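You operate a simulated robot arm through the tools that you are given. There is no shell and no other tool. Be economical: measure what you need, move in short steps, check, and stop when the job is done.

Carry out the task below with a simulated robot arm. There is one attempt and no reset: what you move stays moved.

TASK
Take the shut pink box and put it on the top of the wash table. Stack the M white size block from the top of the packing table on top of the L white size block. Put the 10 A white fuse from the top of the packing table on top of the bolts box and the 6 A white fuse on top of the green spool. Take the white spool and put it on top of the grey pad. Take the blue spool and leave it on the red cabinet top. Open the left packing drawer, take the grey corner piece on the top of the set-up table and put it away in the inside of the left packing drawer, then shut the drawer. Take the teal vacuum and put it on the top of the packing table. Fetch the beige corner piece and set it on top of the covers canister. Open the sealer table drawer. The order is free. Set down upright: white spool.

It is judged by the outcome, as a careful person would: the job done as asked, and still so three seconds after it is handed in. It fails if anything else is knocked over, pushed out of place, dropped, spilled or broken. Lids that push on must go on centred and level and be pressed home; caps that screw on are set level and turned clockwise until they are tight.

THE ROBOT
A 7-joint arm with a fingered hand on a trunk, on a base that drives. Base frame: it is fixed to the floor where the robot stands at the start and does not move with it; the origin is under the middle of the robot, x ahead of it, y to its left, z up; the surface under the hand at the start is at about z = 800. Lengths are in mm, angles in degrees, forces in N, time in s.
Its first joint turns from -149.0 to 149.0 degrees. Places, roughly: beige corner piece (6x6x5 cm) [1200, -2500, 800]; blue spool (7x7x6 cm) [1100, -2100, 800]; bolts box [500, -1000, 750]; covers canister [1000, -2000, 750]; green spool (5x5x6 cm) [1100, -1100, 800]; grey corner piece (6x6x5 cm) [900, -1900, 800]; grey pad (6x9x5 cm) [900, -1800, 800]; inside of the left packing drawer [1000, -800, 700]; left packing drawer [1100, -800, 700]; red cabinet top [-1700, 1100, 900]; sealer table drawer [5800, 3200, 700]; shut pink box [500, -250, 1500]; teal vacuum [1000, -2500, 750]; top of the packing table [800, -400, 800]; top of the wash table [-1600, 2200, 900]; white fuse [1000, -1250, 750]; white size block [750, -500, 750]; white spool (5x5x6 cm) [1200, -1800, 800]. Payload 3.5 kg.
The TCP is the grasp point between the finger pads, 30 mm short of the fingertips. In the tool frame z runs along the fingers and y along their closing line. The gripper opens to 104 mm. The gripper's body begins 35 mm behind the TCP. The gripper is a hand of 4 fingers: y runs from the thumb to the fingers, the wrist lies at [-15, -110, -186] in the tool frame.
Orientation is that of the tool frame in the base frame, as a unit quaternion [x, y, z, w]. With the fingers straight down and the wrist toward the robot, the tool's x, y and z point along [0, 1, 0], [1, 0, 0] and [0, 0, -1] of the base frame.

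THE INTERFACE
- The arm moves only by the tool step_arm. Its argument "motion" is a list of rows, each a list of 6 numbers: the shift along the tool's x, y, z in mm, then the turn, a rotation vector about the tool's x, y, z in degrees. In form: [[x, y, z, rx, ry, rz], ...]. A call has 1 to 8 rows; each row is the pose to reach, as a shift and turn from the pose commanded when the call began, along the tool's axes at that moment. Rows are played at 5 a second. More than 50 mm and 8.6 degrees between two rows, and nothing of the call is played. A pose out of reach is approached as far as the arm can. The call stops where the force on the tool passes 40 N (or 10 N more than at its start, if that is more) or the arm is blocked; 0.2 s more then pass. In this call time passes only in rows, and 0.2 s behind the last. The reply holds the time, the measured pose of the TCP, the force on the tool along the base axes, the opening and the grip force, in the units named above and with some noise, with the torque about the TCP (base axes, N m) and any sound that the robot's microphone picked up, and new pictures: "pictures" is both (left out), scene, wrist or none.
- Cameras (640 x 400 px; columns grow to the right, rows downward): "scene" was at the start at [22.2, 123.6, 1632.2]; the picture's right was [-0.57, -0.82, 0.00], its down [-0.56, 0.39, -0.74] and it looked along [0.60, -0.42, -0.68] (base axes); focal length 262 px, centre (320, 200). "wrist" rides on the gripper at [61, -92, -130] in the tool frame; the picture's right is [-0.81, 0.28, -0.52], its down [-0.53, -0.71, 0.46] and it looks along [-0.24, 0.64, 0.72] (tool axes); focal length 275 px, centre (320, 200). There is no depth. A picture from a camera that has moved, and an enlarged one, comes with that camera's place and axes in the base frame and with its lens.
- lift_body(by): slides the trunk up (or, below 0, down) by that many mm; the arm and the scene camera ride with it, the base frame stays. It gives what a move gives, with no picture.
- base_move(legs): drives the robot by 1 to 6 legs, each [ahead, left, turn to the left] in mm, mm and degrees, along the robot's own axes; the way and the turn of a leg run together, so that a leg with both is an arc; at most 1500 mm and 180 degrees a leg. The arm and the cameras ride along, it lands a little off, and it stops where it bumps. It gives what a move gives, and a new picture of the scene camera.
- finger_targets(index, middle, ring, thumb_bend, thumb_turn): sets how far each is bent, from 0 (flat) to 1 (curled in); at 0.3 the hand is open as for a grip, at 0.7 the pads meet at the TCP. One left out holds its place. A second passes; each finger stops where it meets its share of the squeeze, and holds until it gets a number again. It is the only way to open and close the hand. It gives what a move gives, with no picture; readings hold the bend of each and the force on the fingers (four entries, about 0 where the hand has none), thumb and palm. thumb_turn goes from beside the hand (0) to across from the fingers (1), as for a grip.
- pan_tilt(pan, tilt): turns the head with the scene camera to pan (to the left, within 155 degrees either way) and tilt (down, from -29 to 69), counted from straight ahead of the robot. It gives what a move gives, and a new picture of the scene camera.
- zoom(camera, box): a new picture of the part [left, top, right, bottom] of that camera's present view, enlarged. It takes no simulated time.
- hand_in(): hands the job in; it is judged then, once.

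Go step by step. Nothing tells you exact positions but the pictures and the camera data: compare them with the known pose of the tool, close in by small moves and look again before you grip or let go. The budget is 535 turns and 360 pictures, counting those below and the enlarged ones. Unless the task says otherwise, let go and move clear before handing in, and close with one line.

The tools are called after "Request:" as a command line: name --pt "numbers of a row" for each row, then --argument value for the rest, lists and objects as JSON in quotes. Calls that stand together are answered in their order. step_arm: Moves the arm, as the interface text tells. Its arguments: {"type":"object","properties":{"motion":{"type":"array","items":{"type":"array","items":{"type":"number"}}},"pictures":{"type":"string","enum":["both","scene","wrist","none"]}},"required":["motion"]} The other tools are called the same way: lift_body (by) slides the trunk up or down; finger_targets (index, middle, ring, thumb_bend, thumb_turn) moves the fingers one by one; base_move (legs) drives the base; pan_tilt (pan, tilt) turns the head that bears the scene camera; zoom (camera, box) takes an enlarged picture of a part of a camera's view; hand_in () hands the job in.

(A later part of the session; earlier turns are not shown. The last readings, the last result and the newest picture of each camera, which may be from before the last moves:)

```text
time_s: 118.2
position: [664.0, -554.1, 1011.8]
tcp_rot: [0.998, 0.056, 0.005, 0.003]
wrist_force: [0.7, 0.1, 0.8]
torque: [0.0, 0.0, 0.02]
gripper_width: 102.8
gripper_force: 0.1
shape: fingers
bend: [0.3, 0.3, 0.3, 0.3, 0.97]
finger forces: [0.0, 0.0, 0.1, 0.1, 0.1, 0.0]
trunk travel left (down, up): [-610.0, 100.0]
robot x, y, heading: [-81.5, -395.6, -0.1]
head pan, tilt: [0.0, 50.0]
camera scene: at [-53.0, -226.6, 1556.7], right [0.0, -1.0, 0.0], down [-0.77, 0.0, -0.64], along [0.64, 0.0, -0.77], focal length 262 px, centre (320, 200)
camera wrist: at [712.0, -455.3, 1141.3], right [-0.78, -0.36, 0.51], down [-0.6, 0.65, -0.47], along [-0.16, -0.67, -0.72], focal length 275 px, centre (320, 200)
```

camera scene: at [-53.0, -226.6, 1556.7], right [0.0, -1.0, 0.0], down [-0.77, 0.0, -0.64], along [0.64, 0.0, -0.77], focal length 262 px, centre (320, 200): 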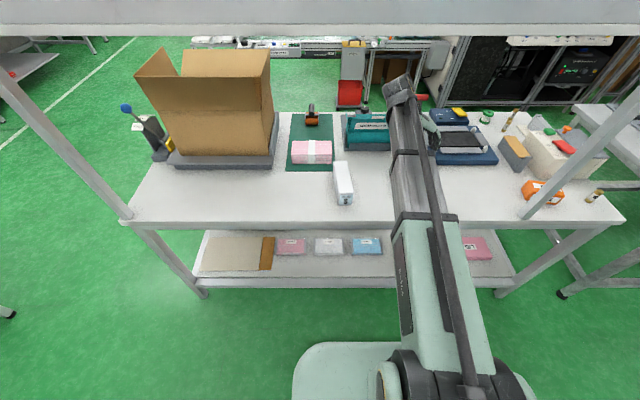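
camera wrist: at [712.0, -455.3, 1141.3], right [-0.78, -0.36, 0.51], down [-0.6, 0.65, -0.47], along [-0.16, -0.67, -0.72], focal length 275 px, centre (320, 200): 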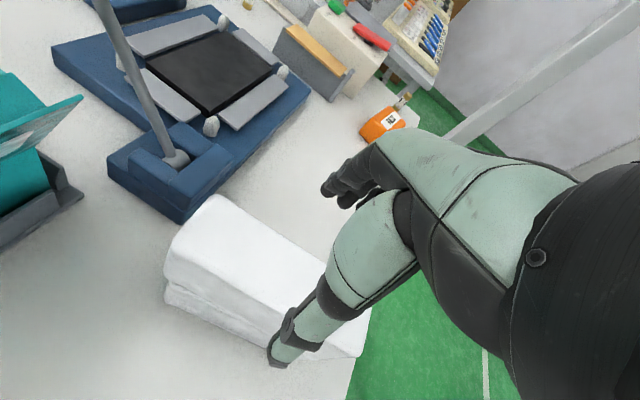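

Stack is good. Next the 10 A fuse: I back away, turn the hand back, and shift right past the post.

Request:
base_move --legs '[[-420, 0, 0], [0, -620, 0]]'

Request:
step_arm --pt "0 0 0 0 0 -8" --pt "0 0 0 0 0 -16" --pt "0 0 0 0 0 -24" --pt "0 0 0 0 0 -32" --pt "0 0 0 0 0 -40" --pt "0 0 0 0 0 -48" --pt "0 0 0 0 0 -56" --pt "0 0 0 0 0 -64" --pictures "none"

Request:
step_arm --pt "0 0 0 0 0 -7" --pt "0 0 0 0 0 -14" --pt "0 0 0 0 0 -19.6" --pictures "none"

Request:
pan_tilt --pan 5 --tilt 35

```text
time_s: 123.8
position: [242.9, -1175.8, 1011.5]
tcp_rot: [0.998, 0.056, 0.007, 0.002]
wrist_force: [0.0, -0.5, -0.1]
torque: [-0.03, 0.0, 0.01]
gripper_width: 103.1
gripper_force: 0.0
shape: fingers
bend: [0.3, 0.3, 0.3, 0.3, 0.97]
finger forces: [0.1, 0.0, 0.0, 0.0, 0.0, 0.1]
trunk travel left (down, up): [-610.0, 100.0]
robot x, y, heading: [-503.6, -1019.2, -0.0]
head pan, tilt: [0.0, 50.0]
camera scene: at [-473.1, -850.7, 1556.8], right [0.0, -1.0, 0.0], down [-0.77, 0.0, -0.64], along [0.64, 0.0, -0.77], focal length 262 px, centre (320, 200)
```

scene: 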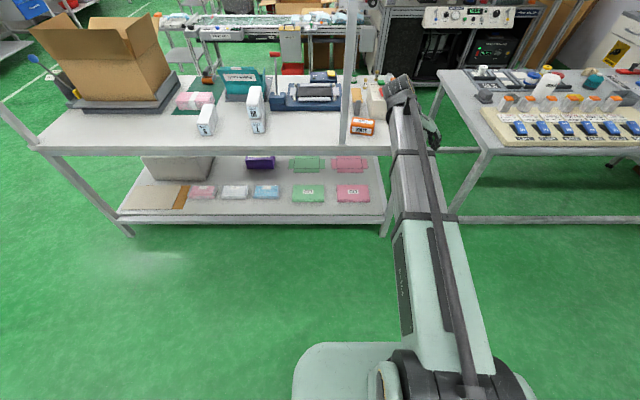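

```text
time_s: 125.6
position: [243.8, -1176.9, 1012.6]
tcp_rot: [0.816, 0.578, 0.004, 0.006]
wrist_force: [0.1, -0.2, -0.6]
torque: [0.0, 0.01, 0.0]
gripper_width: 103.1
gripper_force: 0.0
shape: fingers
bend: [0.3, 0.3, 0.3, 0.3, 0.97]
finger forces: [0.0, 0.1, 0.1, 0.0, 0.0, 0.0]
trunk travel left (down, up): [-610.0, 100.0]
robot x, y, heading: [-506.3, -1023.1, -0.2]
head pan, tilt: [0.0, 50.0]
```

```text
time_s: 126.4
position: [242.6, -1176.6, 1011.4]
tcp_rot: [0.706, 0.708, 0.002, 0.005]
wrist_force: [-0.4, -0.4, -0.2]
torque: [0.01, -0.01, 0.02]
gripper_width: 102.8
gripper_force: 0.0
shape: fingers
bend: [0.3, 0.3, 0.3, 0.3, 0.97]
finger forces: [0.0, 0.0, 0.0, 0.0, 0.0, 0.0]
trunk travel left (down, up): [-610.0, 100.0]
robot x, y, heading: [-501.7, -1018.8, -0.2]
head pan, tilt: [0.0, 50.0]
```

```text
time_s: 127.2
position: [243.5, -1175.1, 1011.1]
tcp_rot: [0.708, 0.706, 0.002, 0.006]
wrist_force: [0.5, 0.9, 0.8]
torque: [0.02, 0.02, 0.0]
gripper_width: 102.8
gripper_force: 0.0
shape: fingers
bend: [0.3, 0.3, 0.3, 0.3, 0.97]
finger forces: [0.0, 0.0, 0.0, 0.1, 0.0, 0.1]
trunk travel left (down, up): [-610.0, 100.0]
robot x, y, heading: [-505.5, -1021.0, 0.2]
head pan, tilt: [5.0, 35.0]
camera scene: at [-462.4, -842.8, 1578.5], right [0.08, -1.0, 0.0], down [-0.57, -0.05, -0.82], along [0.82, 0.07, -0.57], focal length 262 px, centre (320, 200)
```

scene: 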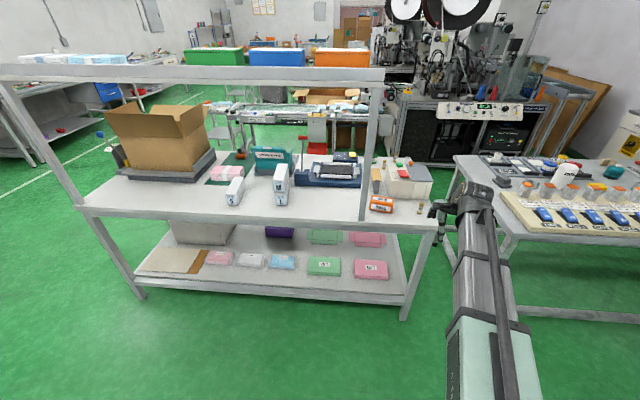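

Request:
zoom --camera "scene" --box '[352, 170, 448, 230]'

```text
6.67 times, centred on (400, 200) of scene
camera zoom: at [-462.4, -842.8, 1578.5], right [0.08, -1.0, 0.0], down [-0.57, -0.05, -0.82], along [0.82, 0.07, -0.57], focal length 1745 px, centre (-213, 200)
```

zoom: 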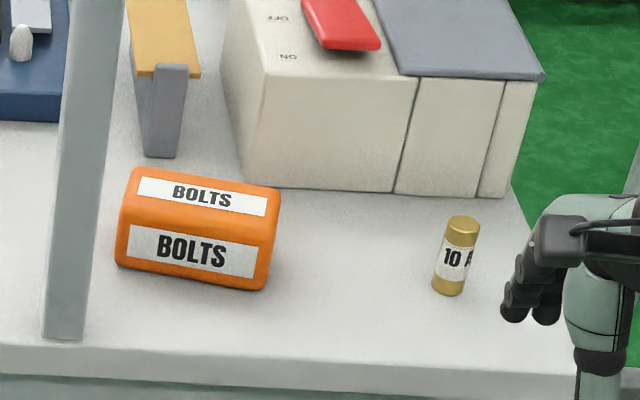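

Fuse at (579, −1230), 58 tall; bolts box top centre (605, −1050, ~845). I drive in over the fuse.

Request:
base_move --legs '[[335, -54, 0]]'

Request:
finger_targets --index 0.45 --middle 0.45 --ring 0.45 --thumb_bend 0.45

Request:
zoom --camera "wrist" --box '[0, 0, 640, 400]'

```text
time_s: 129.4
position: [576.9, -1230.4, 1010.0]
tcp_rot: [0.707, 0.708, 0.003, 0.006]
wrist_force: [-0.1, 1.4, -0.1]
torque: [-0.01, 0.0, -0.01]
gripper_width: 102.7
gripper_force: 0.1
shape: fingers
bend: [0.3, 0.3, 0.3, 0.3, 0.97]
finger forces: [0.1, 0.1, 0.0, 0.0, 0.0, 0.0]
trunk travel left (down, up): [-610.0, 100.0]
robot x, y, heading: [-169.0, -1075.8, 0.0]
head pan, tilt: [5.0, 35.0]
camera scene: at [-128.2, -897.4, 1578.5], right [0.09, -1.0, 0.0], down [-0.57, -0.05, -0.82], along [0.82, 0.07, -0.57], focal length 262 px, centre (320, 200)
```

scene: 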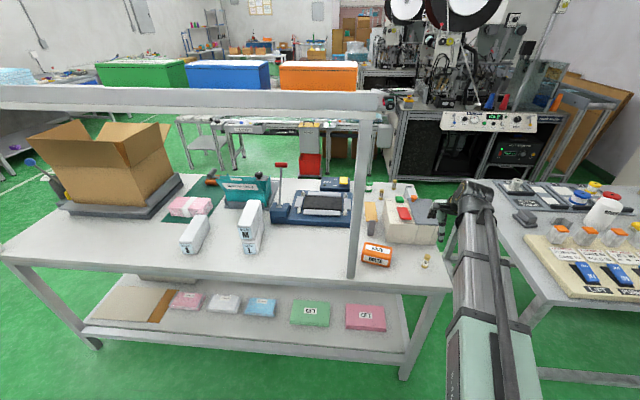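

```text
time_s: 130.4
position: [577.0, -1230.9, 1011.2]
tcp_rot: [0.706, 0.708, 0.003, 0.006]
wrist_force: [-0.8, 0.3, 0.4]
torque: [0.0, 0.01, 0.0]
gripper_width: 65.7
gripper_force: 0.1
shape: fingers
bend: [0.45, 0.45, 0.45, 0.45, 0.97]
finger forces: [0.0, 0.0, 0.0, 0.0, 0.1, 0.0]
trunk travel left (down, up): [-610.0, 100.0]
robot x, y, heading: [-169.2, -1076.3, -0.1]
head pan, tilt: [5.0, 35.0]
```

```text
1.00 times, centred on (320, 200) of wrist (not enlarged: the box is as wide or as high as the picture)
camera zoom: at [483.6, -1169.5, 1139.5], right [0.27, -0.81, 0.52], down [-0.71, -0.54, -0.46], along [0.65, -0.25, -0.72], focal length 275 px, centre (320, 200)
```

zoom: 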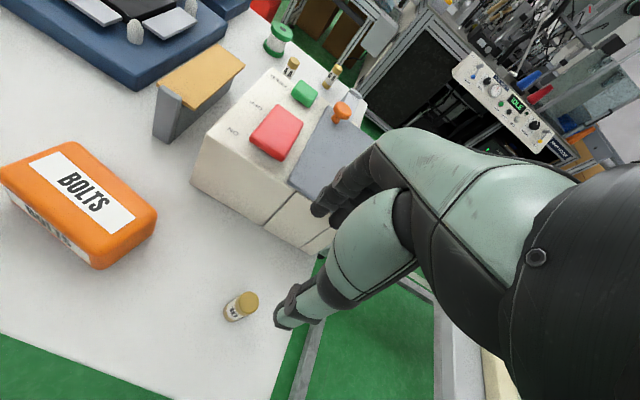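

Request:
step_arm --pt "-2 -5 45 0 0 0" --pt "-2 -5 90 0 0 0" --pictures "wrist"

```text
time_s: 131.0
position: [571.9, -1233.8, 922.2]
tcp_rot: [0.706, 0.708, 0.002, 0.007]
wrist_force: [-0.1, 0.4, 0.1]
torque: [-0.03, 0.0, -0.05]
gripper_width: 65.6
gripper_force: 0.0
shape: fingers
bend: [0.45, 0.45, 0.45, 0.45, 0.97]
finger forces: [0.0, 0.0, 0.1, 0.0, 0.1, 0.1]
trunk travel left (down, up): [-610.0, 100.0]
robot x, y, heading: [-172.0, -1082.1, -0.0]
head pan, tilt: [5.0, 35.0]
camera wrist: at [479.2, -1172.2, 1048.8], right [0.27, -0.81, 0.52], down [-0.71, -0.54, -0.46], along [0.65, -0.25, -0.72], focal length 275 px, centre (320, 200)
```

wrist: 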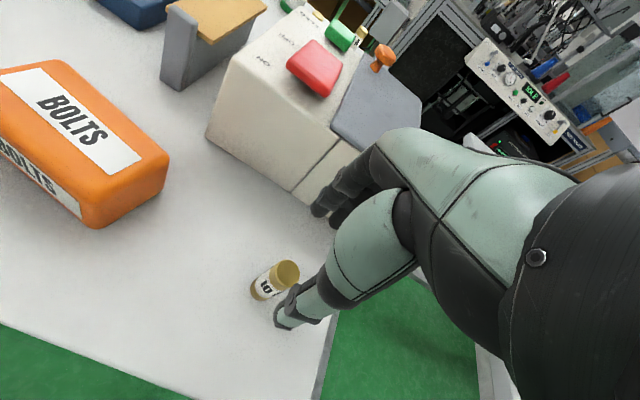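

Request:
step_arm --pt "0 -1 45 0 0 0" --pt "0 -1 70 0 0 0" --pt "0 -1 84 0 0 0" --pictures "wrist"

```text
time_s: 131.8
position: [572.0, -1233.7, 838.6]
tcp_rot: [0.706, 0.708, 0.003, 0.007]
wrist_force: [-0.4, -0.5, -0.4]
torque: [0.0, 0.01, -0.01]
gripper_width: 66.1
gripper_force: 0.1
shape: fingers
bend: [0.45, 0.45, 0.45, 0.45, 0.97]
finger forces: [0.1, 0.0, 0.0, 0.0, 0.0, 0.0]
trunk travel left (down, up): [-610.0, 100.0]
robot x, y, heading: [-171.8, -1078.1, -0.1]
head pan, tilt: [5.0, 35.0]
camera wrist: at [479.6, -1172.2, 965.4], right [0.27, -0.81, 0.52], down [-0.71, -0.54, -0.46], along [0.65, -0.25, -0.72], focal length 275 px, centre (320, 200)
```

wrist: 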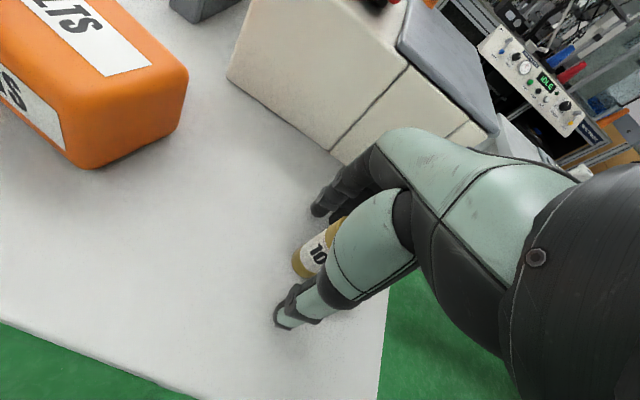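

Request:
finger_targets --index 0.68 --middle 0.68 --ring 0.68 --thumb_bend 0.66

Request:
step_arm --pt "0 0 -15 0 0 0" --pt "0 0 -30 0 0 0" --pictures "wrist"

```text
time_s: 132.8
position: [572.6, -1233.6, 838.0]
tcp_rot: [0.707, 0.708, 0.002, 0.006]
wrist_force: [-0.3, 0.1, 0.0]
torque: [0.01, 0.05, -0.01]
gripper_width: 15.7
gripper_force: 3.1
shape: fingers
bend: [0.66, 0.67, 0.68, 0.63, 0.97]
finger forces: [1.5, 1.2, 0.0, 0.1, 2.7, 0.1]
trunk travel left (down, up): [-610.0, 100.0]
robot x, y, heading: [-171.9, -1076.8, 0.1]
head pan, tilt: [5.0, 35.0]
```

```text
time_s: 133.4
position: [571.9, -1233.5, 869.6]
tcp_rot: [0.707, 0.707, 0.002, 0.006]
wrist_force: [0.0, 0.3, -0.3]
torque: [0.01, -0.02, -0.01]
gripper_width: 15.6
gripper_force: 2.5
shape: fingers
bend: [0.66, 0.67, 0.68, 0.63, 0.97]
finger forces: [1.5, 1.3, 0.0, 0.1, 2.7, 0.0]
trunk travel left (down, up): [-610.0, 100.0]
robot x, y, heading: [-171.4, -1079.7, 0.2]
head pan, tilt: [5.0, 35.0]
camera wrist: at [478.9, -1172.4, 995.9], right [0.27, -0.81, 0.52], down [-0.71, -0.54, -0.46], along [0.65, -0.25, -0.72], focal length 275 px, centre (320, 200)
```

wrist: 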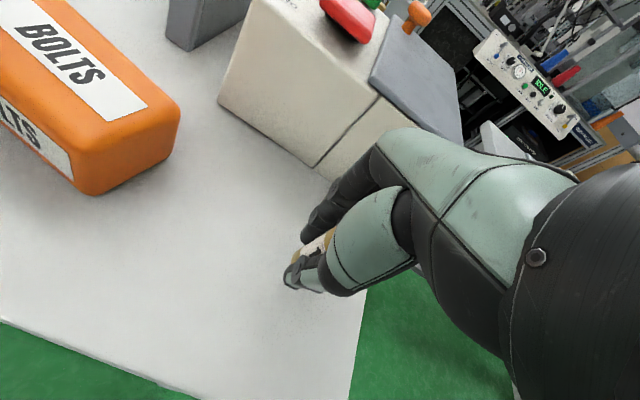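

Request:
finger_targets --index 0.71 --middle 0.72 --thumb_bend 0.68

Request:
step_arm --pt "0 0 -45 0 0 0" --pt "0 0 -90 0 0 0" --pictures "wrist"

Request:
zoom --camera "scene" --box '[340, 170, 500, 270]'

```text
time_s: 134.4
position: [572.4, -1233.2, 868.3]
tcp_rot: [0.707, 0.708, 0.003, 0.006]
wrist_force: [0.1, 0.6, -0.1]
torque: [-0.01, -0.01, -0.02]
gripper_width: 14.1
gripper_force: 6.9
shape: fingers
bend: [0.67, 0.71, 0.68, 0.63, 0.97]
finger forces: [3.0, 3.4, 0.0, 0.0, 5.9, 0.0]
trunk travel left (down, up): [-610.0, 100.0]
robot x, y, heading: [-174.6, -1076.9, -0.2]
head pan, tilt: [5.0, 35.0]
```

```text
time_s: 135.0
position: [570.8, -1232.9, 959.2]
tcp_rot: [0.706, 0.708, 0.002, 0.006]
wrist_force: [-0.7, -0.5, -0.7]
torque: [0.01, -0.01, 0.01]
gripper_width: 14.1
gripper_force: 6.4
shape: fingers
bend: [0.67, 0.71, 0.68, 0.63, 0.96]
finger forces: [3.0, 3.4, 0.1, 0.1, 5.7, 0.0]
trunk travel left (down, up): [-610.0, 100.0]
robot x, y, heading: [-173.1, -1076.3, -0.2]
head pan, tilt: [5.0, 35.0]
camera wrist: at [477.6, -1172.4, 1086.4], right [0.27, -0.81, 0.52], down [-0.71, -0.54, -0.46], along [0.65, -0.25, -0.72], focal length 275 px, centre (320, 200)
```

wrist: 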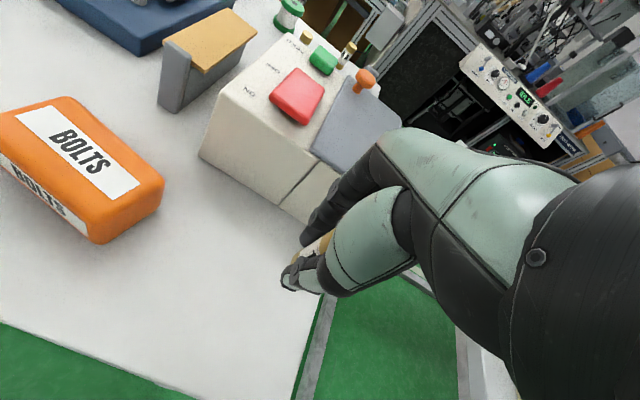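

```text
4.00 times, centred on (420, 220) of scene
camera zoom: at [-129.0, -897.2, 1578.5], right [0.09, -1.0, 0.0], down [-0.57, -0.05, -0.82], along [0.82, 0.07, -0.57], focal length 1047 px, centre (-80, 120)
```

zoom: 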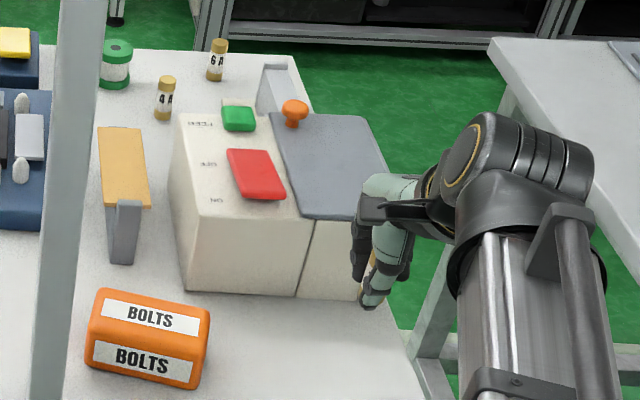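

Held. Moving over the bolts box.

Request:
step_arm --pt "45 6 0 0 0 0" --pt "90 12 0 0 0 0" --pt "135 18 0 0 0 0" --pt "179 25 0 0 0 0" --pictures "both"

```text
time_s: 136.0
position: [595.4, -1052.3, 958.2]
tcp_rot: [0.706, 0.708, 0.002, 0.006]
wrist_force: [-0.3, 1.2, -0.3]
torque: [-0.03, 0.0, 0.01]
gripper_width: 13.9
gripper_force: 5.2
shape: fingers
bend: [0.67, 0.71, 0.68, 0.63, 0.96]
finger forces: [2.9, 3.4, 0.0, 0.0, 5.7, 0.1]
trunk travel left (down, up): [-610.0, 100.0]
robot x, y, heading: [-172.1, -1076.8, 0.1]
head pan, tilt: [5.0, 35.0]
camera scene: at [-128.6, -897.0, 1578.5], right [0.09, -1.0, 0.0], down [-0.57, -0.05, -0.82], along [0.82, 0.07, -0.57], focal length 262 px, centre (320, 200)
camera wrist: at [502.6, -992.9, 1086.2], right [0.27, -0.81, 0.52], down [-0.71, -0.54, -0.46], along [0.65, -0.25, -0.72], focal length 275 px, centre (320, 200)
```

scene: 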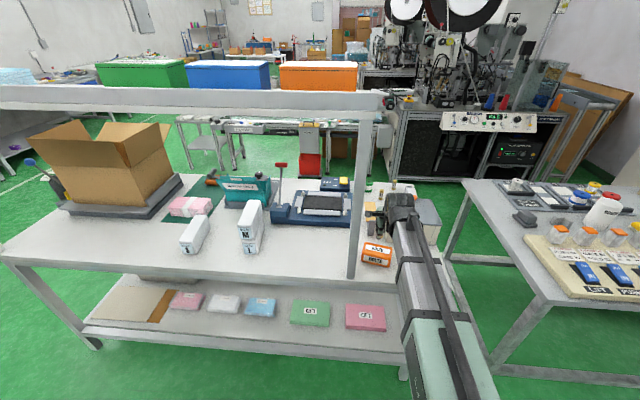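
wrist: 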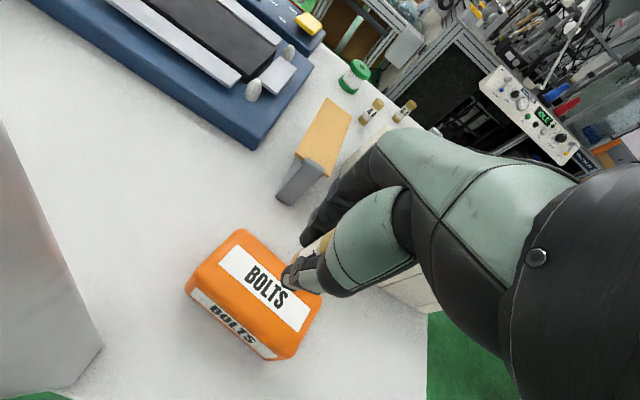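

Request:
step_arm --pt "-4 -2 35 0 0 0" --pt "-4 -2 58 0 0 0" --pt "-4 -2 66 0 0 0" --pictures "wrist"

Request:
zoom --camera "scene" --box '[340, 180, 468, 280]'

```text
time_s: 136.8
position: [593.6, -1058.2, 891.2]
tcp_rot: [0.706, 0.708, 0.002, 0.006]
wrist_force: [0.5, -0.8, 0.3]
torque: [0.05, -0.01, 0.03]
gripper_width: 13.9
gripper_force: 5.8
shape: fingers
bend: [0.67, 0.71, 0.68, 0.63, 0.96]
finger forces: [2.9, 3.6, 0.1, 0.1, 5.6, 0.0]
trunk travel left (down, up): [-610.0, 100.0]
robot x, y, heading: [-168.9, -1071.8, 0.3]
head pan, tilt: [5.0, 35.0]
camera wrist: at [501.1, -997.4, 1019.4], right [0.27, -0.81, 0.52], down [-0.71, -0.54, -0.46], along [0.65, -0.25, -0.72], focal length 275 px, centre (320, 200)
```

wrist: 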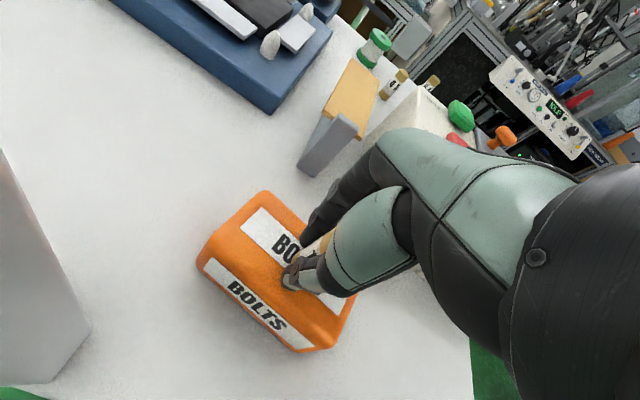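

```text
4.00 times, centred on (404, 230) of scene
camera zoom: at [-129.0, -897.3, 1578.6], right [0.09, -1.0, 0.0], down [-0.57, -0.05, -0.82], along [0.82, 0.07, -0.57], focal length 1047 px, centre (-16, 80)
```

zoom: 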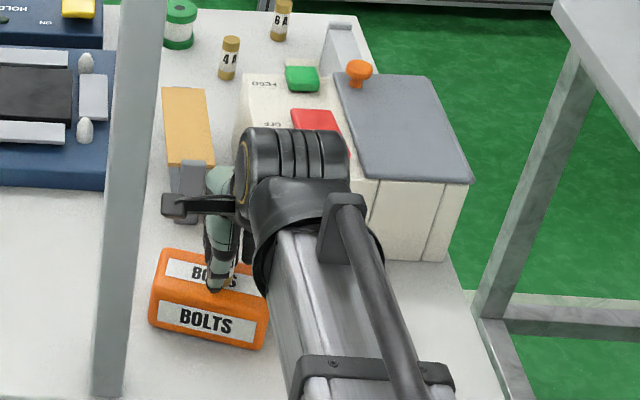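

Request:
step_arm --pt "0 0 4 0 0 0" --pictures "none"

Request:
step_arm --pt "0 0 3 0 0 0" --pictures "wrist"

```text
time_s: 137.2
position: [595.4, -1057.5, 888.6]
tcp_rot: [0.706, 0.708, 0.003, 0.007]
wrist_force: [3.5, 0.2, 10.3]
torque: [-0.01, -0.04, -0.02]
gripper_width: 13.1
gripper_force: 8.0
shape: fingers
bend: [0.71, 0.71, 0.68, 0.63, 0.96]
finger forces: [3.7, 6.3, 0.0, 0.0, 5.5, 0.0]
trunk travel left (down, up): [-610.0, 100.0]
robot x, y, heading: [-166.7, -1080.2, -0.2]
head pan, tilt: [5.0, 35.0]
```

```text
time_s: 137.6
position: [594.6, -1058.5, 887.7]
tcp_rot: [0.706, 0.708, 0.004, 0.007]
wrist_force: [3.8, -0.8, 29.7]
torque: [0.14, 0.36, 0.04]
gripper_width: 12.8
gripper_force: 17.0
shape: fingers
bend: [0.71, 0.72, 0.68, 0.65, 0.96]
finger forces: [4.8, 7.6, 0.0, 0.0, 22.7, 0.0]
trunk travel left (down, up): [-610.0, 100.0]
robot x, y, heading: [-167.0, -1078.9, -0.3]
head pan, tilt: [5.0, 35.0]
camera wrist: at [500.4, -997.1, 1015.2], right [0.27, -0.81, 0.53], down [-0.7, -0.54, -0.47], along [0.66, -0.25, -0.71], focal length 275 px, centre (320, 200)
```

wrist: 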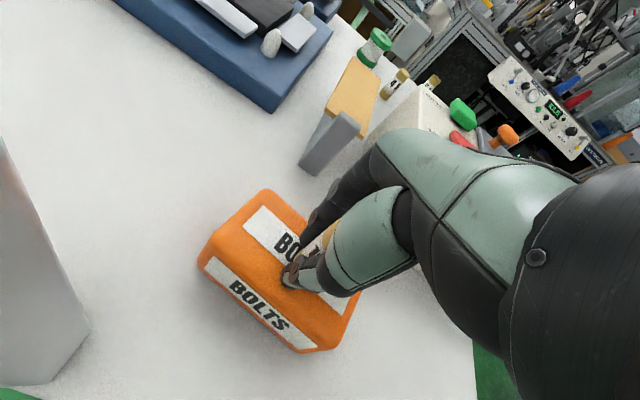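

Contact made; I back up a bit to unload, then open.

Request:
step_arm --pt "0 0 -5 0 0 0" --pictures "none"

Request:
zoom --camera "wrist" --box '[240, 180, 400, 300]'

Request:
zoom --camera "scene" --box '[370, 210, 418, 270]'

```text
time_s: 138.0
position: [594.2, -1057.5, 888.8]
tcp_rot: [0.706, 0.708, 0.001, 0.006]
wrist_force: [2.0, -0.4, 6.7]
torque: [-0.02, 0.02, -0.03]
gripper_width: 12.9
gripper_force: 7.7
shape: fingers
bend: [0.71, 0.72, 0.68, 0.64, 0.96]
finger forces: [3.2, 5.5, 0.0, 0.0, 5.6, 0.0]
trunk travel left (down, up): [-610.0, 100.0]
robot x, y, heading: [-175.4, -1078.0, 0.1]
head pan, tilt: [5.0, 35.0]
```

```text
3.33 times, centred on (320, 240) of wrist
camera zoom: at [501.0, -996.8, 1016.2], right [0.27, -0.81, 0.52], down [-0.71, -0.54, -0.46], along [0.65, -0.25, -0.72], focal length 918 px, centre (320, 67)
```

zoom: 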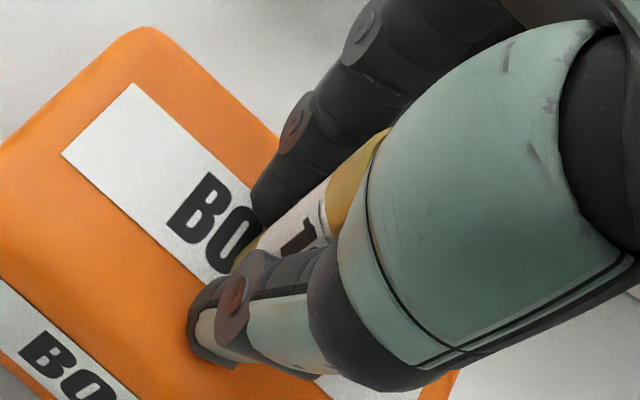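

```text
6.67 times, centred on (394, 240) of scene
camera zoom: at [-129.4, -897.3, 1578.2], right [0.09, -1.0, 0.0], down [-0.57, -0.05, -0.82], along [0.82, 0.07, -0.57], focal length 1745 px, centre (-173, -67)
```

zoom: 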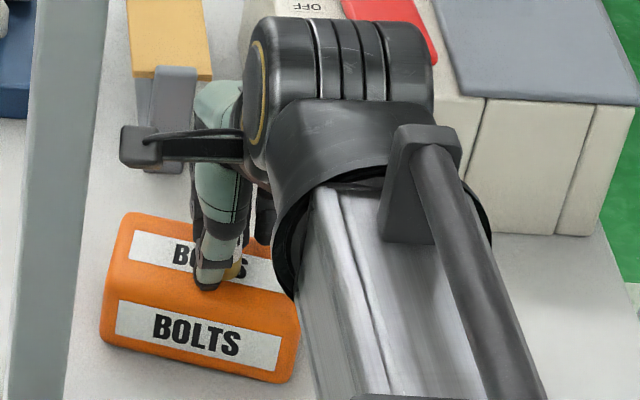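

Request:
finger_targets --index 0.66 --middle 0.66 --ring 0.6 --thumb_bend 0.6

Request:
zoom --camera "wrist" --box '[240, 180, 400, 300]'

```text
time_s: 139.0
position: [594.3, -1058.0, 888.7]
tcp_rot: [0.707, 0.708, 0.002, 0.006]
wrist_force: [-0.1, 0.9, 0.0]
torque: [0.0, 0.03, -0.02]
gripper_width: 18.2
gripper_force: 0.2
shape: fingers
bend: [0.66, 0.66, 0.6, 0.6, 0.97]
finger forces: [0.0, 0.0, 0.1, 0.0, 0.0, 0.0]
trunk travel left (down, up): [-610.0, 100.0]
robot x, y, heading: [-168.7, -1074.2, 0.1]
head pan, tilt: [5.0, 35.0]
```

```text
3.33 times, centred on (320, 240) of wrist
camera zoom: at [501.6, -996.9, 1016.9], right [0.27, -0.81, 0.52], down [-0.71, -0.54, -0.46], along [0.65, -0.25, -0.72], focal length 918 px, centre (320, 67)
```

zoom: 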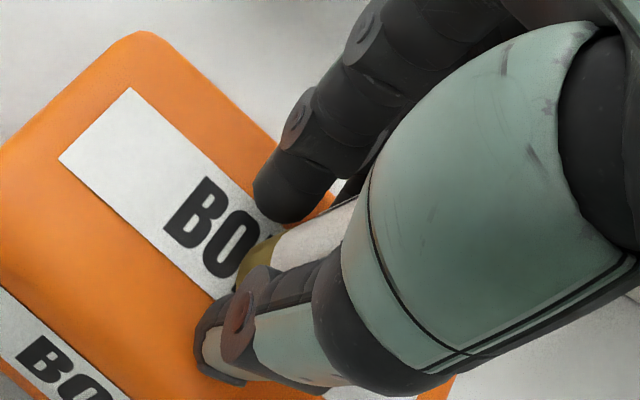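

Request:
finger_targets --index 0.4 --middle 0.4 --ring 0.4 --thumb_bend 0.4

Request:
zoom --camera "wrist" --box '[240, 180, 400, 300]'

```text
time_s: 140.0
position: [594.6, -1057.6, 888.4]
tcp_rot: [0.706, 0.708, 0.003, 0.006]
wrist_force: [0.5, -0.1, -0.9]
torque: [0.02, -0.01, 0.02]
gripper_width: 77.3
gripper_force: 0.1
shape: fingers
bend: [0.4, 0.4, 0.4, 0.4, 0.97]
finger forces: [0.0, 0.0, 0.1, 0.0, 0.0, 0.0]
trunk travel left (down, up): [-610.0, 100.0]
robot x, y, heading: [-170.8, -1075.9, -0.2]
head pan, tilt: [5.0, 35.0]
```

```text
3.33 times, centred on (320, 240) of wrist
camera zoom: at [501.7, -996.9, 1017.0], right [0.27, -0.81, 0.52], down [-0.71, -0.54, -0.46], along [0.65, -0.25, -0.72], focal length 918 px, centre (320, 67)
```

zoom: 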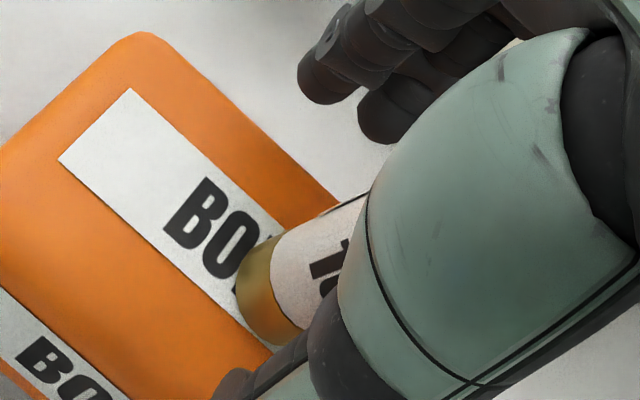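

Request:
step_arm --pt "0 0 -45 0 0 0" --pt "0 0 -90 0 0 0" --pt "0 0 -120 0 0 0" --pictures "wrist"

Request:
zoom --camera "scene" --box '[340, 190, 436, 270]'

```text
time_s: 140.8
position: [592.3, -1057.5, 1009.1]
tcp_rot: [0.707, 0.707, 0.003, 0.006]
wrist_force: [-0.7, 0.5, 1.5]
torque: [0.0, -0.02, 0.02]
gripper_width: 77.5
gripper_force: 0.1
shape: fingers
bend: [0.4, 0.4, 0.4, 0.4, 0.97]
finger forces: [0.0, 0.0, 0.0, 0.1, 0.0, 0.0]
trunk travel left (down, up): [-610.0, 100.0]
robot x, y, heading: [-171.7, -1075.1, -0.0]
head pan, tilt: [5.0, 35.0]
camera wrist: at [499.7, -997.2, 1136.8], right [0.27, -0.81, 0.52], down [-0.71, -0.54, -0.46], along [0.65, -0.25, -0.72], focal length 275 px, centre (320, 200)
```

wrist: 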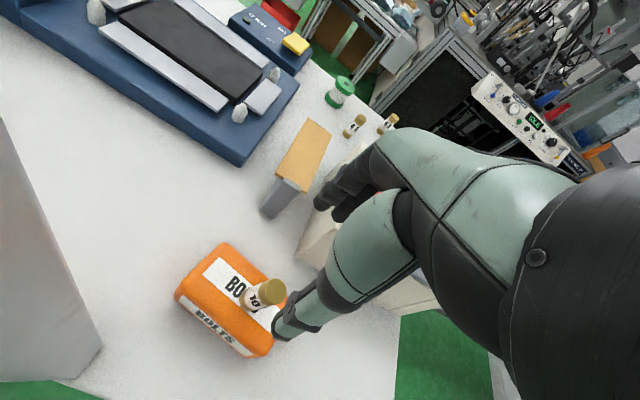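

```text
5.00 times, centred on (388, 230) of scene
camera zoom: at [-128.9, -897.3, 1578.5], right [0.09, -1.0, 0.0], down [-0.57, -0.05, -0.82], along [0.82, 0.07, -0.57], focal length 1309 px, centre (-20, 50)
```

zoom: 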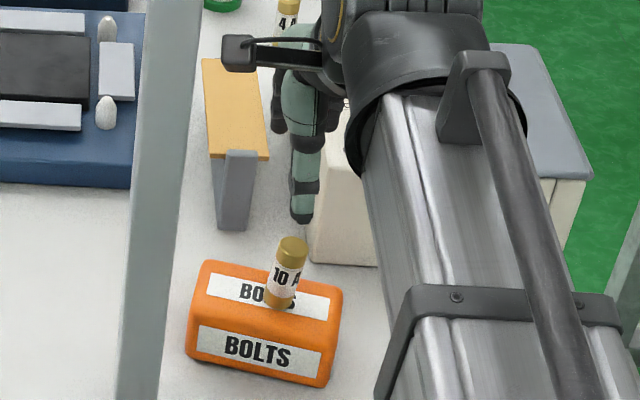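

The 10 A fuse stands on the bolts box. The 6 A fuse and spool are at the table's back, so I drive around the left end of the table to the back aisle.

Request:
base_move --legs '[[-250, 0, 0], [0, 1500, 0], [0, 440, 0]]'

Request:
pan_tilt --pan -10 --tilt 25

```text
time_s: 151.9
position: [342.4, 879.8, 1008.6]
tcp_rot: [0.706, 0.709, 0.003, 0.006]
wrist_force: [-0.4, -0.2, -1.3]
torque: [-0.03, 0.03, 0.04]
gripper_width: 77.8
gripper_force: 0.1
shape: fingers
bend: [0.4, 0.4, 0.4, 0.4, 0.97]
finger forces: [0.0, 0.0, 0.0, 0.0, 0.1, 0.1]
trunk travel left (down, up): [-610.0, 100.0]
robot x, y, heading: [-422.8, 860.2, -0.1]
head pan, tilt: [5.0, 35.0]
camera scene: at [-380.0, 1039.4, 1578.5], right [0.09, -1.0, 0.0], down [-0.57, -0.05, -0.82], along [0.82, 0.07, -0.57], focal length 262 px, centre (320, 200)
```

scene: 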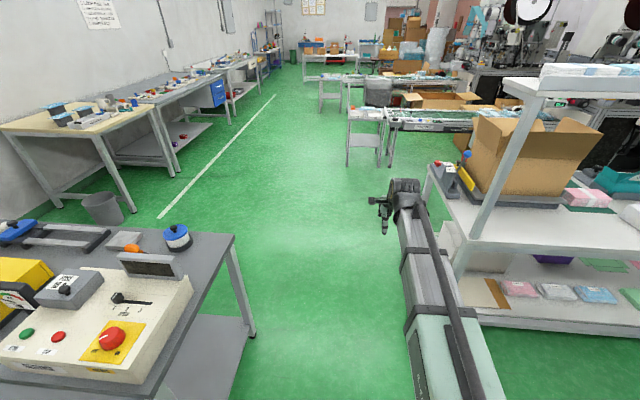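

```text
time_s: 152.7
position: [340.9, 880.0, 1008.2]
tcp_rot: [0.705, 0.709, 0.002, 0.006]
wrist_force: [1.0, -0.1, -0.6]
torque: [0.02, 0.0, 0.02]
gripper_width: 77.8
gripper_force: 0.1
shape: fingers
bend: [0.4, 0.4, 0.4, 0.4, 0.97]
finger forces: [0.0, 0.1, 0.1, 0.1, 0.1, 0.1]
trunk travel left (down, up): [-610.0, 100.0]
robot x, y, heading: [-423.7, 860.2, 0.2]
head pan, tilt: [-10.0, 25.0]
camera scene: at [-377.0, 1015.3, 1594.2], right [-0.17, -0.99, 0.0], down [-0.42, 0.07, -0.91], along [0.89, -0.16, -0.42], focal length 262 px, centre (320, 200)
```

scene: 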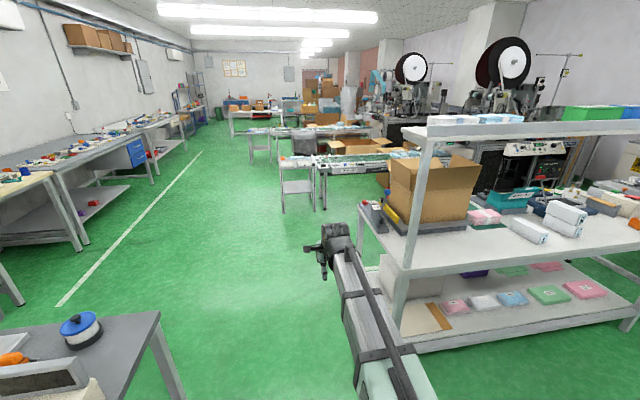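

Request:
base_move --legs '[[1500, 0, 0], [650, 0, 0], [0, 0, -90]]'

Request:
pan_tilt --pan 20 --tilt 30

```text
time_s: 167.1
position: [1743.5, 96.1, 1008.1]
tcp_rot: [1.0, 0.005, -0.003, 0.006]
wrist_force: [0.0, 0.7, 0.3]
torque: [0.03, 0.0, 0.02]
gripper_width: 77.9
gripper_force: 0.1
shape: fingers
bend: [0.4, 0.4, 0.4, 0.4, 0.97]
finger forces: [0.1, 0.0, 0.1, 0.0, 0.0, 0.0]
trunk travel left (down, up): [-610.0, 100.0]
robot x, y, heading: [1720.4, 857.8, -89.6]
head pan, tilt: [-10.0, 25.0]
camera scene: at [1872.6, 816.1, 1594.3], right [-0.99, 0.17, 0.0], down [0.07, 0.42, -0.91], along [-0.15, -0.89, -0.42], focal length 262 px, centre (320, 200)
```

scene: 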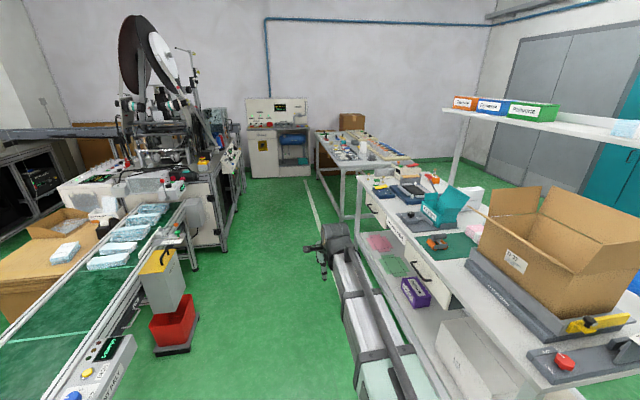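

```text
time_s: 168.1
position: [1744.0, 96.9, 1008.9]
tcp_rot: [1.0, 0.005, -0.003, 0.006]
wrist_force: [0.6, 0.5, 0.2]
torque: [-0.02, 0.02, -0.04]
gripper_width: 77.6
gripper_force: 0.0
shape: fingers
bend: [0.4, 0.4, 0.4, 0.4, 0.97]
finger forces: [0.0, 0.0, 0.1, 0.1, 0.0, 0.0]
trunk travel left (down, up): [-610.0, 100.0]
robot x, y, heading: [1717.4, 861.5, -89.7]
head pan, tilt: [20.0, 30.0]
camera scene: at [1919.4, 822.1, 1586.3], right [-0.94, -0.35, 0.0], down [-0.17, 0.47, -0.87], along [0.3, -0.81, -0.5], focal length 262 px, centre (320, 200)
```

scene: 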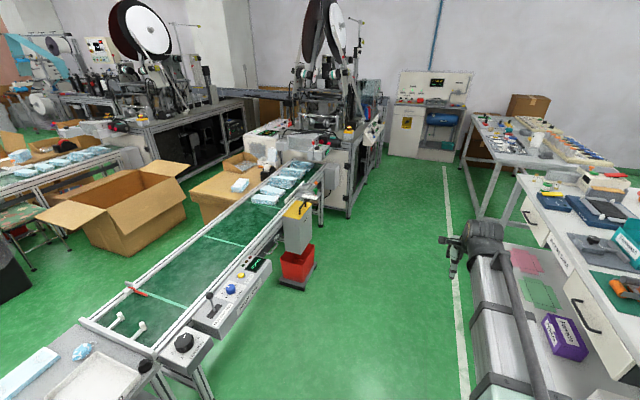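

The aisle behind the table is clear. I raise the hand and drive down the aisle, then face the table's back.

Request:
step_arm --pt "0 0 -50 0 0 0" --pt "0 0 -100 0 0 0" --pt "0 0 -150 0 0 0" --pt "0 0 -200 0 0 0" --pictures "none"

Request:
base_move --legs '[[1500, 60, 0], [360, 0, 0], [0, 0, -90]]'

Request:
pan_tilt --pan 0 --tilt 40

```text
time_s: 169.1
position: [1744.4, 97.2, 1207.9]
tcp_rot: [1.0, 0.005, -0.002, 0.006]
wrist_force: [-0.2, -0.2, 0.3]
torque: [-0.03, 0.0, 0.0]
gripper_width: 77.6
gripper_force: 0.1
shape: fingers
bend: [0.4, 0.4, 0.4, 0.4, 0.97]
finger forces: [0.0, 0.0, 0.0, 0.1, 0.0, 0.0]
trunk travel left (down, up): [-610.0, 100.0]
robot x, y, heading: [1721.6, 860.3, -89.6]
head pan, tilt: [20.0, 30.0]
```

```text
refused: leg 1 is longer than a leg can be; nothing moved
```

```text
time_s: 169.9
position: [1743.9, 97.5, 1207.0]
tcp_rot: [1.0, 0.005, -0.002, 0.007]
wrist_force: [0.3, -0.1, 0.6]
torque: [0.01, 0.02, 0.0]
gripper_width: 77.6
gripper_force: 0.1
shape: fingers
bend: [0.4, 0.4, 0.4, 0.4, 0.97]
finger forces: [0.0, 0.1, 0.0, 0.1, 0.0, 0.0]
trunk travel left (down, up): [-610.0, 100.0]
robot x, y, heading: [1718.0, 859.0, -89.7]
head pan, tilt: [0.0, 40.0]
camera scene: at [1888.6, 821.8, 1571.0], right [-1.0, -0.01, 0.0], down [0.0, 0.64, -0.77], along [0.01, -0.77, -0.64], focal length 262 px, centre (320, 200)
```

scene: 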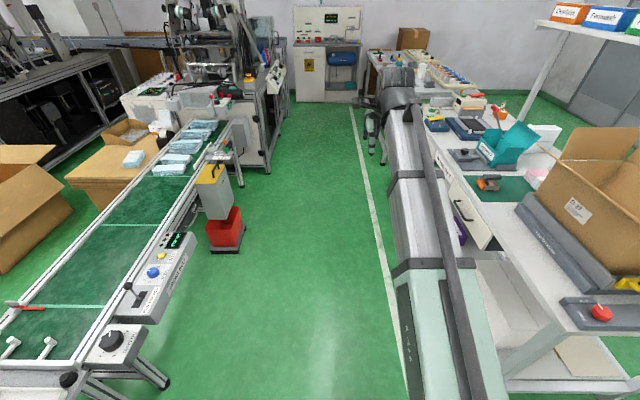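

Request:
base_move --legs '[[1450, 60, 0], [410, 0, 0], [0, 0, -90]]'

Request:
pan_tilt --pan 15 --tilt 40

```text
time_s: 183.0
position: [1054.3, -1032.8, 1207.6]
tcp_rot: [0.72, -0.694, -0.006, 0.004]
wrist_force: [0.0, 0.0, -0.4]
torque: [0.01, 0.01, 0.01]
gripper_width: 77.6
gripper_force: 0.0
shape: fingers
bend: [0.4, 0.4, 0.4, 0.4, 0.97]
finger forces: [0.0, 0.0, 0.0, 0.1, 0.0, 0.0]
trunk travel left (down, up): [-610.0, 100.0]
robot x, y, heading: [1815.1, -987.8, -178.1]
head pan, tilt: [0.0, 40.0]
camera scene: at [1780.6, -1156.0, 1571.0], right [-0.03, 1.0, 0.0], down [0.64, 0.02, -0.77], along [-0.77, -0.03, -0.64], focal length 262 px, centre (320, 200)
```

scene: 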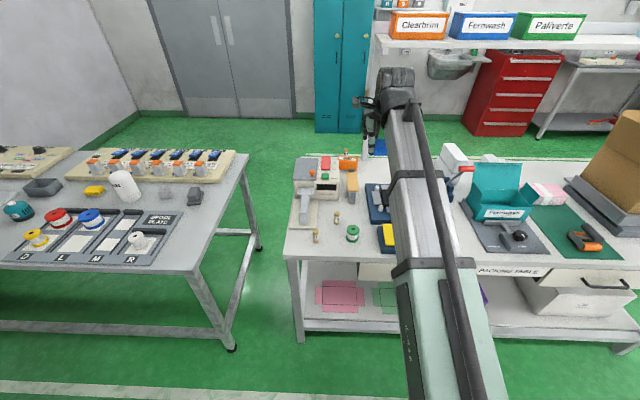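

```text
time_s: 183.8
position: [1055.7, -1030.6, 1208.3]
tcp_rot: [0.721, -0.693, -0.006, 0.002]
wrist_force: [-0.1, -0.5, -0.3]
torque: [0.01, -0.01, 0.01]
gripper_width: 77.6
gripper_force: 0.0
shape: fingers
bend: [0.4, 0.4, 0.4, 0.4, 0.97]
finger forces: [0.0, 0.0, 0.0, 0.1, 0.1, 0.0]
trunk travel left (down, up): [-610.0, 100.0]
robot x, y, heading: [1817.6, -986.8, -178.0]
head pan, tilt: [15.0, 40.0]
camera scene: at [1784.3, -1177.9, 1571.0], right [-0.29, 0.96, 0.0], down [0.61, 0.19, -0.77], along [-0.73, -0.22, -0.64], focal length 262 px, centre (320, 200)
```

scene: 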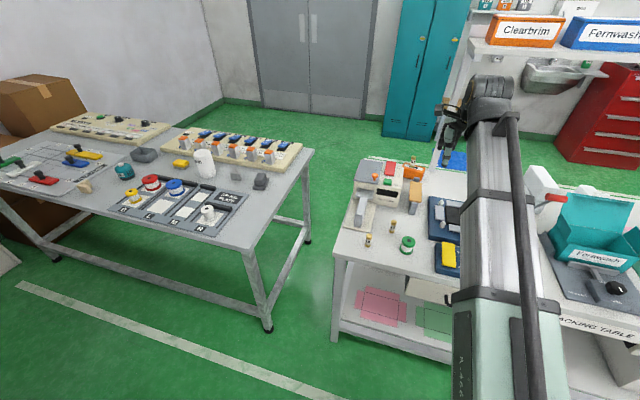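

Now I see the spool and both fuses from the back. I zoom in for positions.

Request:
zoom --camera "scene" --box '[340, 170, 500, 270]'

Request:
zoom --camera "scene" --box '[100, 120, 340, 270]'

```text
4.00 times, centred on (420, 220) of scene
camera zoom: at [1784.3, -1177.9, 1571.0], right [-0.29, 0.96, 0.0], down [0.61, 0.19, -0.77], along [-0.73, -0.22, -0.64], focal length 1047 px, centre (-80, 120)
```

zoom: 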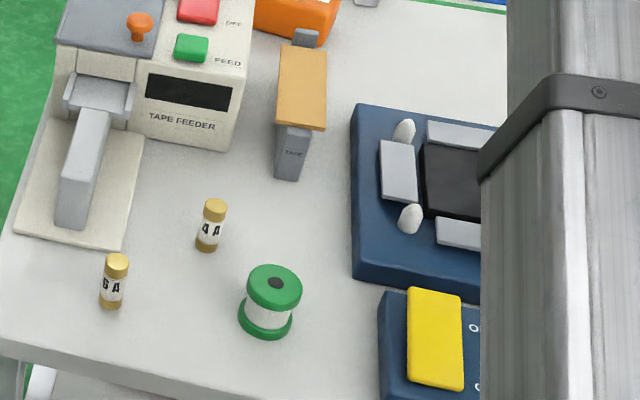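

```text
2.67 times, centred on (220, 195) of scene
camera zoom: at [1784.3, -1177.9, 1571.0], right [-0.29, 0.96, 0.0], down [0.61, 0.19, -0.77], along [-0.73, -0.22, -0.64], focal length 698 px, centre (587, 213)
```

zoom: 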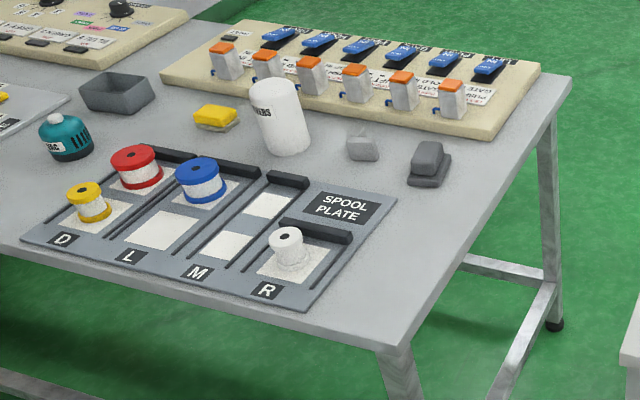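

6 A fuse at ≈(1111, −1195); spool at ≈(1093, −1056), top ≈ 855. I align the base and bring the hand over the fuse.

Request:
base_move --legs '[[0, 0, -2], [-57, 100, 0]]'

Request:
finger_targets --index 0.45 --middle 0.45 --ring 0.45 --thumb_bend 0.45

```text
time_s: 185.3
position: [1109.7, -1106.1, 1208.1]
tcp_rot: [0.708, -0.706, -0.007, 0.002]
wrist_force: [-0.5, -0.2, 0.0]
torque: [0.0, 0.01, -0.01]
gripper_width: 77.5
gripper_force: 0.0
shape: fingers
bend: [0.4, 0.4, 0.4, 0.4, 0.97]
finger forces: [0.0, 0.0, 0.0, 0.0, 0.0, 0.0]
trunk travel left (down, up): [-610.0, 100.0]
robot x, y, heading: [1870.8, -1085.1, -180.0]
head pan, tilt: [15.0, 40.0]
camera scene: at [1835.1, -1278.1, 1570.8], right [-0.26, 0.97, 0.0], down [0.62, 0.17, -0.77], along [-0.74, -0.2, -0.64], focal length 262 px, centre (320, 200)
```

scene: 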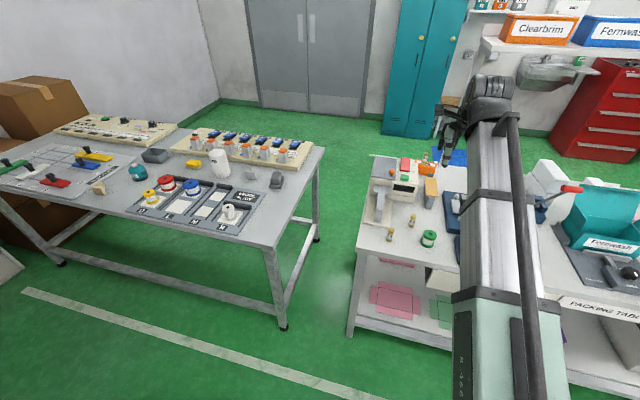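

```text
time_s: 186.3
position: [1109.7, -1105.7, 1207.5]
tcp_rot: [0.708, -0.706, -0.007, 0.002]
wrist_force: [0.1, 0.9, -0.4]
torque: [-0.01, -0.05, -0.02]
gripper_width: 65.5
gripper_force: 0.0
shape: fingers
bend: [0.45, 0.45, 0.45, 0.45, 0.97]
finger forces: [0.0, 0.1, 0.0, 0.0, 0.1, 0.1]
trunk travel left (down, up): [-610.0, 100.0]
robot x, y, heading: [1872.8, -1085.0, -179.9]
head pan, tilt: [15.0, 40.0]
```

Request:
step_arm --pt "18 0 42 0 0 0" --pt "36 0 84 0 0 0" --pt "54 0 126 0 0 0" --pt "72 0 168 0 0 0" --pt "89 0 210 0 0 0" --pt "89 0 250 0 0 0" --pictures "wrist"

```text
time_s: 187.7
position: [1106.8, -1195.4, 956.6]
tcp_rot: [0.708, -0.706, -0.007, 0.003]
wrist_force: [-0.6, 0.6, 0.4]
torque: [-0.04, 0.03, -0.04]
gripper_width: 65.7
gripper_force: 0.1
shape: fingers
bend: [0.45, 0.45, 0.45, 0.45, 0.97]
finger forces: [0.1, 0.0, 0.0, 0.0, 0.1, 0.0]
trunk travel left (down, up): [-610.0, 100.0]
robot x, y, heading: [1876.0, -1085.0, -180.0]
head pan, tilt: [15.0, 40.0]
camera wrist: at [1201.3, -1256.4, 1084.7], right [-0.27, 0.81, 0.52], down [0.71, 0.54, -0.46], along [-0.65, 0.24, -0.72], focal length 275 px, centre (320, 200)
```

wrist: 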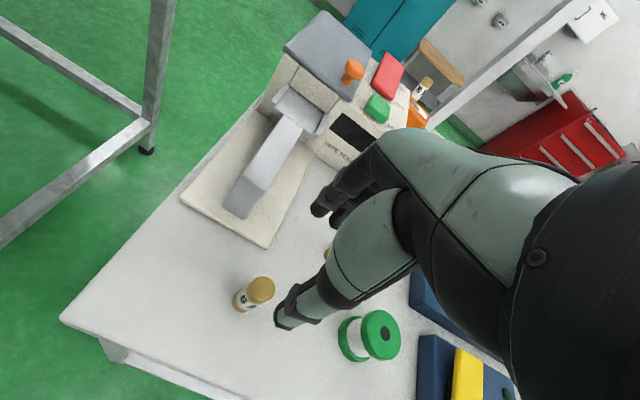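

Request:
step_arm --pt "3.5 -9 20 0 0 0" --pt "3.5 -9 45 0 0 0" --pictures "wrist"

```text
time_s: 188.3
position: [1116.7, -1197.5, 911.8]
tcp_rot: [0.708, -0.706, -0.006, 0.003]
wrist_force: [-0.1, 1.0, 0.7]
torque: [-0.01, 0.0, 0.02]
gripper_width: 65.7
gripper_force: 0.1
shape: fingers
bend: [0.45, 0.45, 0.45, 0.45, 0.97]
finger forces: [0.0, 0.0, 0.0, 0.1, 0.1, 0.1]
trunk travel left (down, up): [-610.0, 100.0]
robot x, y, heading: [1873.1, -1088.7, -180.2]
head pan, tilt: [15.0, 40.0]
camera wrist: at [1209.7, -1258.8, 1039.7], right [-0.27, 0.81, 0.52], down [0.71, 0.54, -0.46], along [-0.65, 0.24, -0.72], focal length 275 px, centre (320, 200)
```

wrist: 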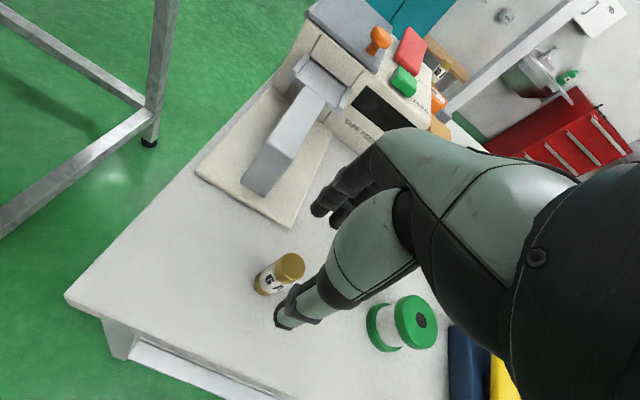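

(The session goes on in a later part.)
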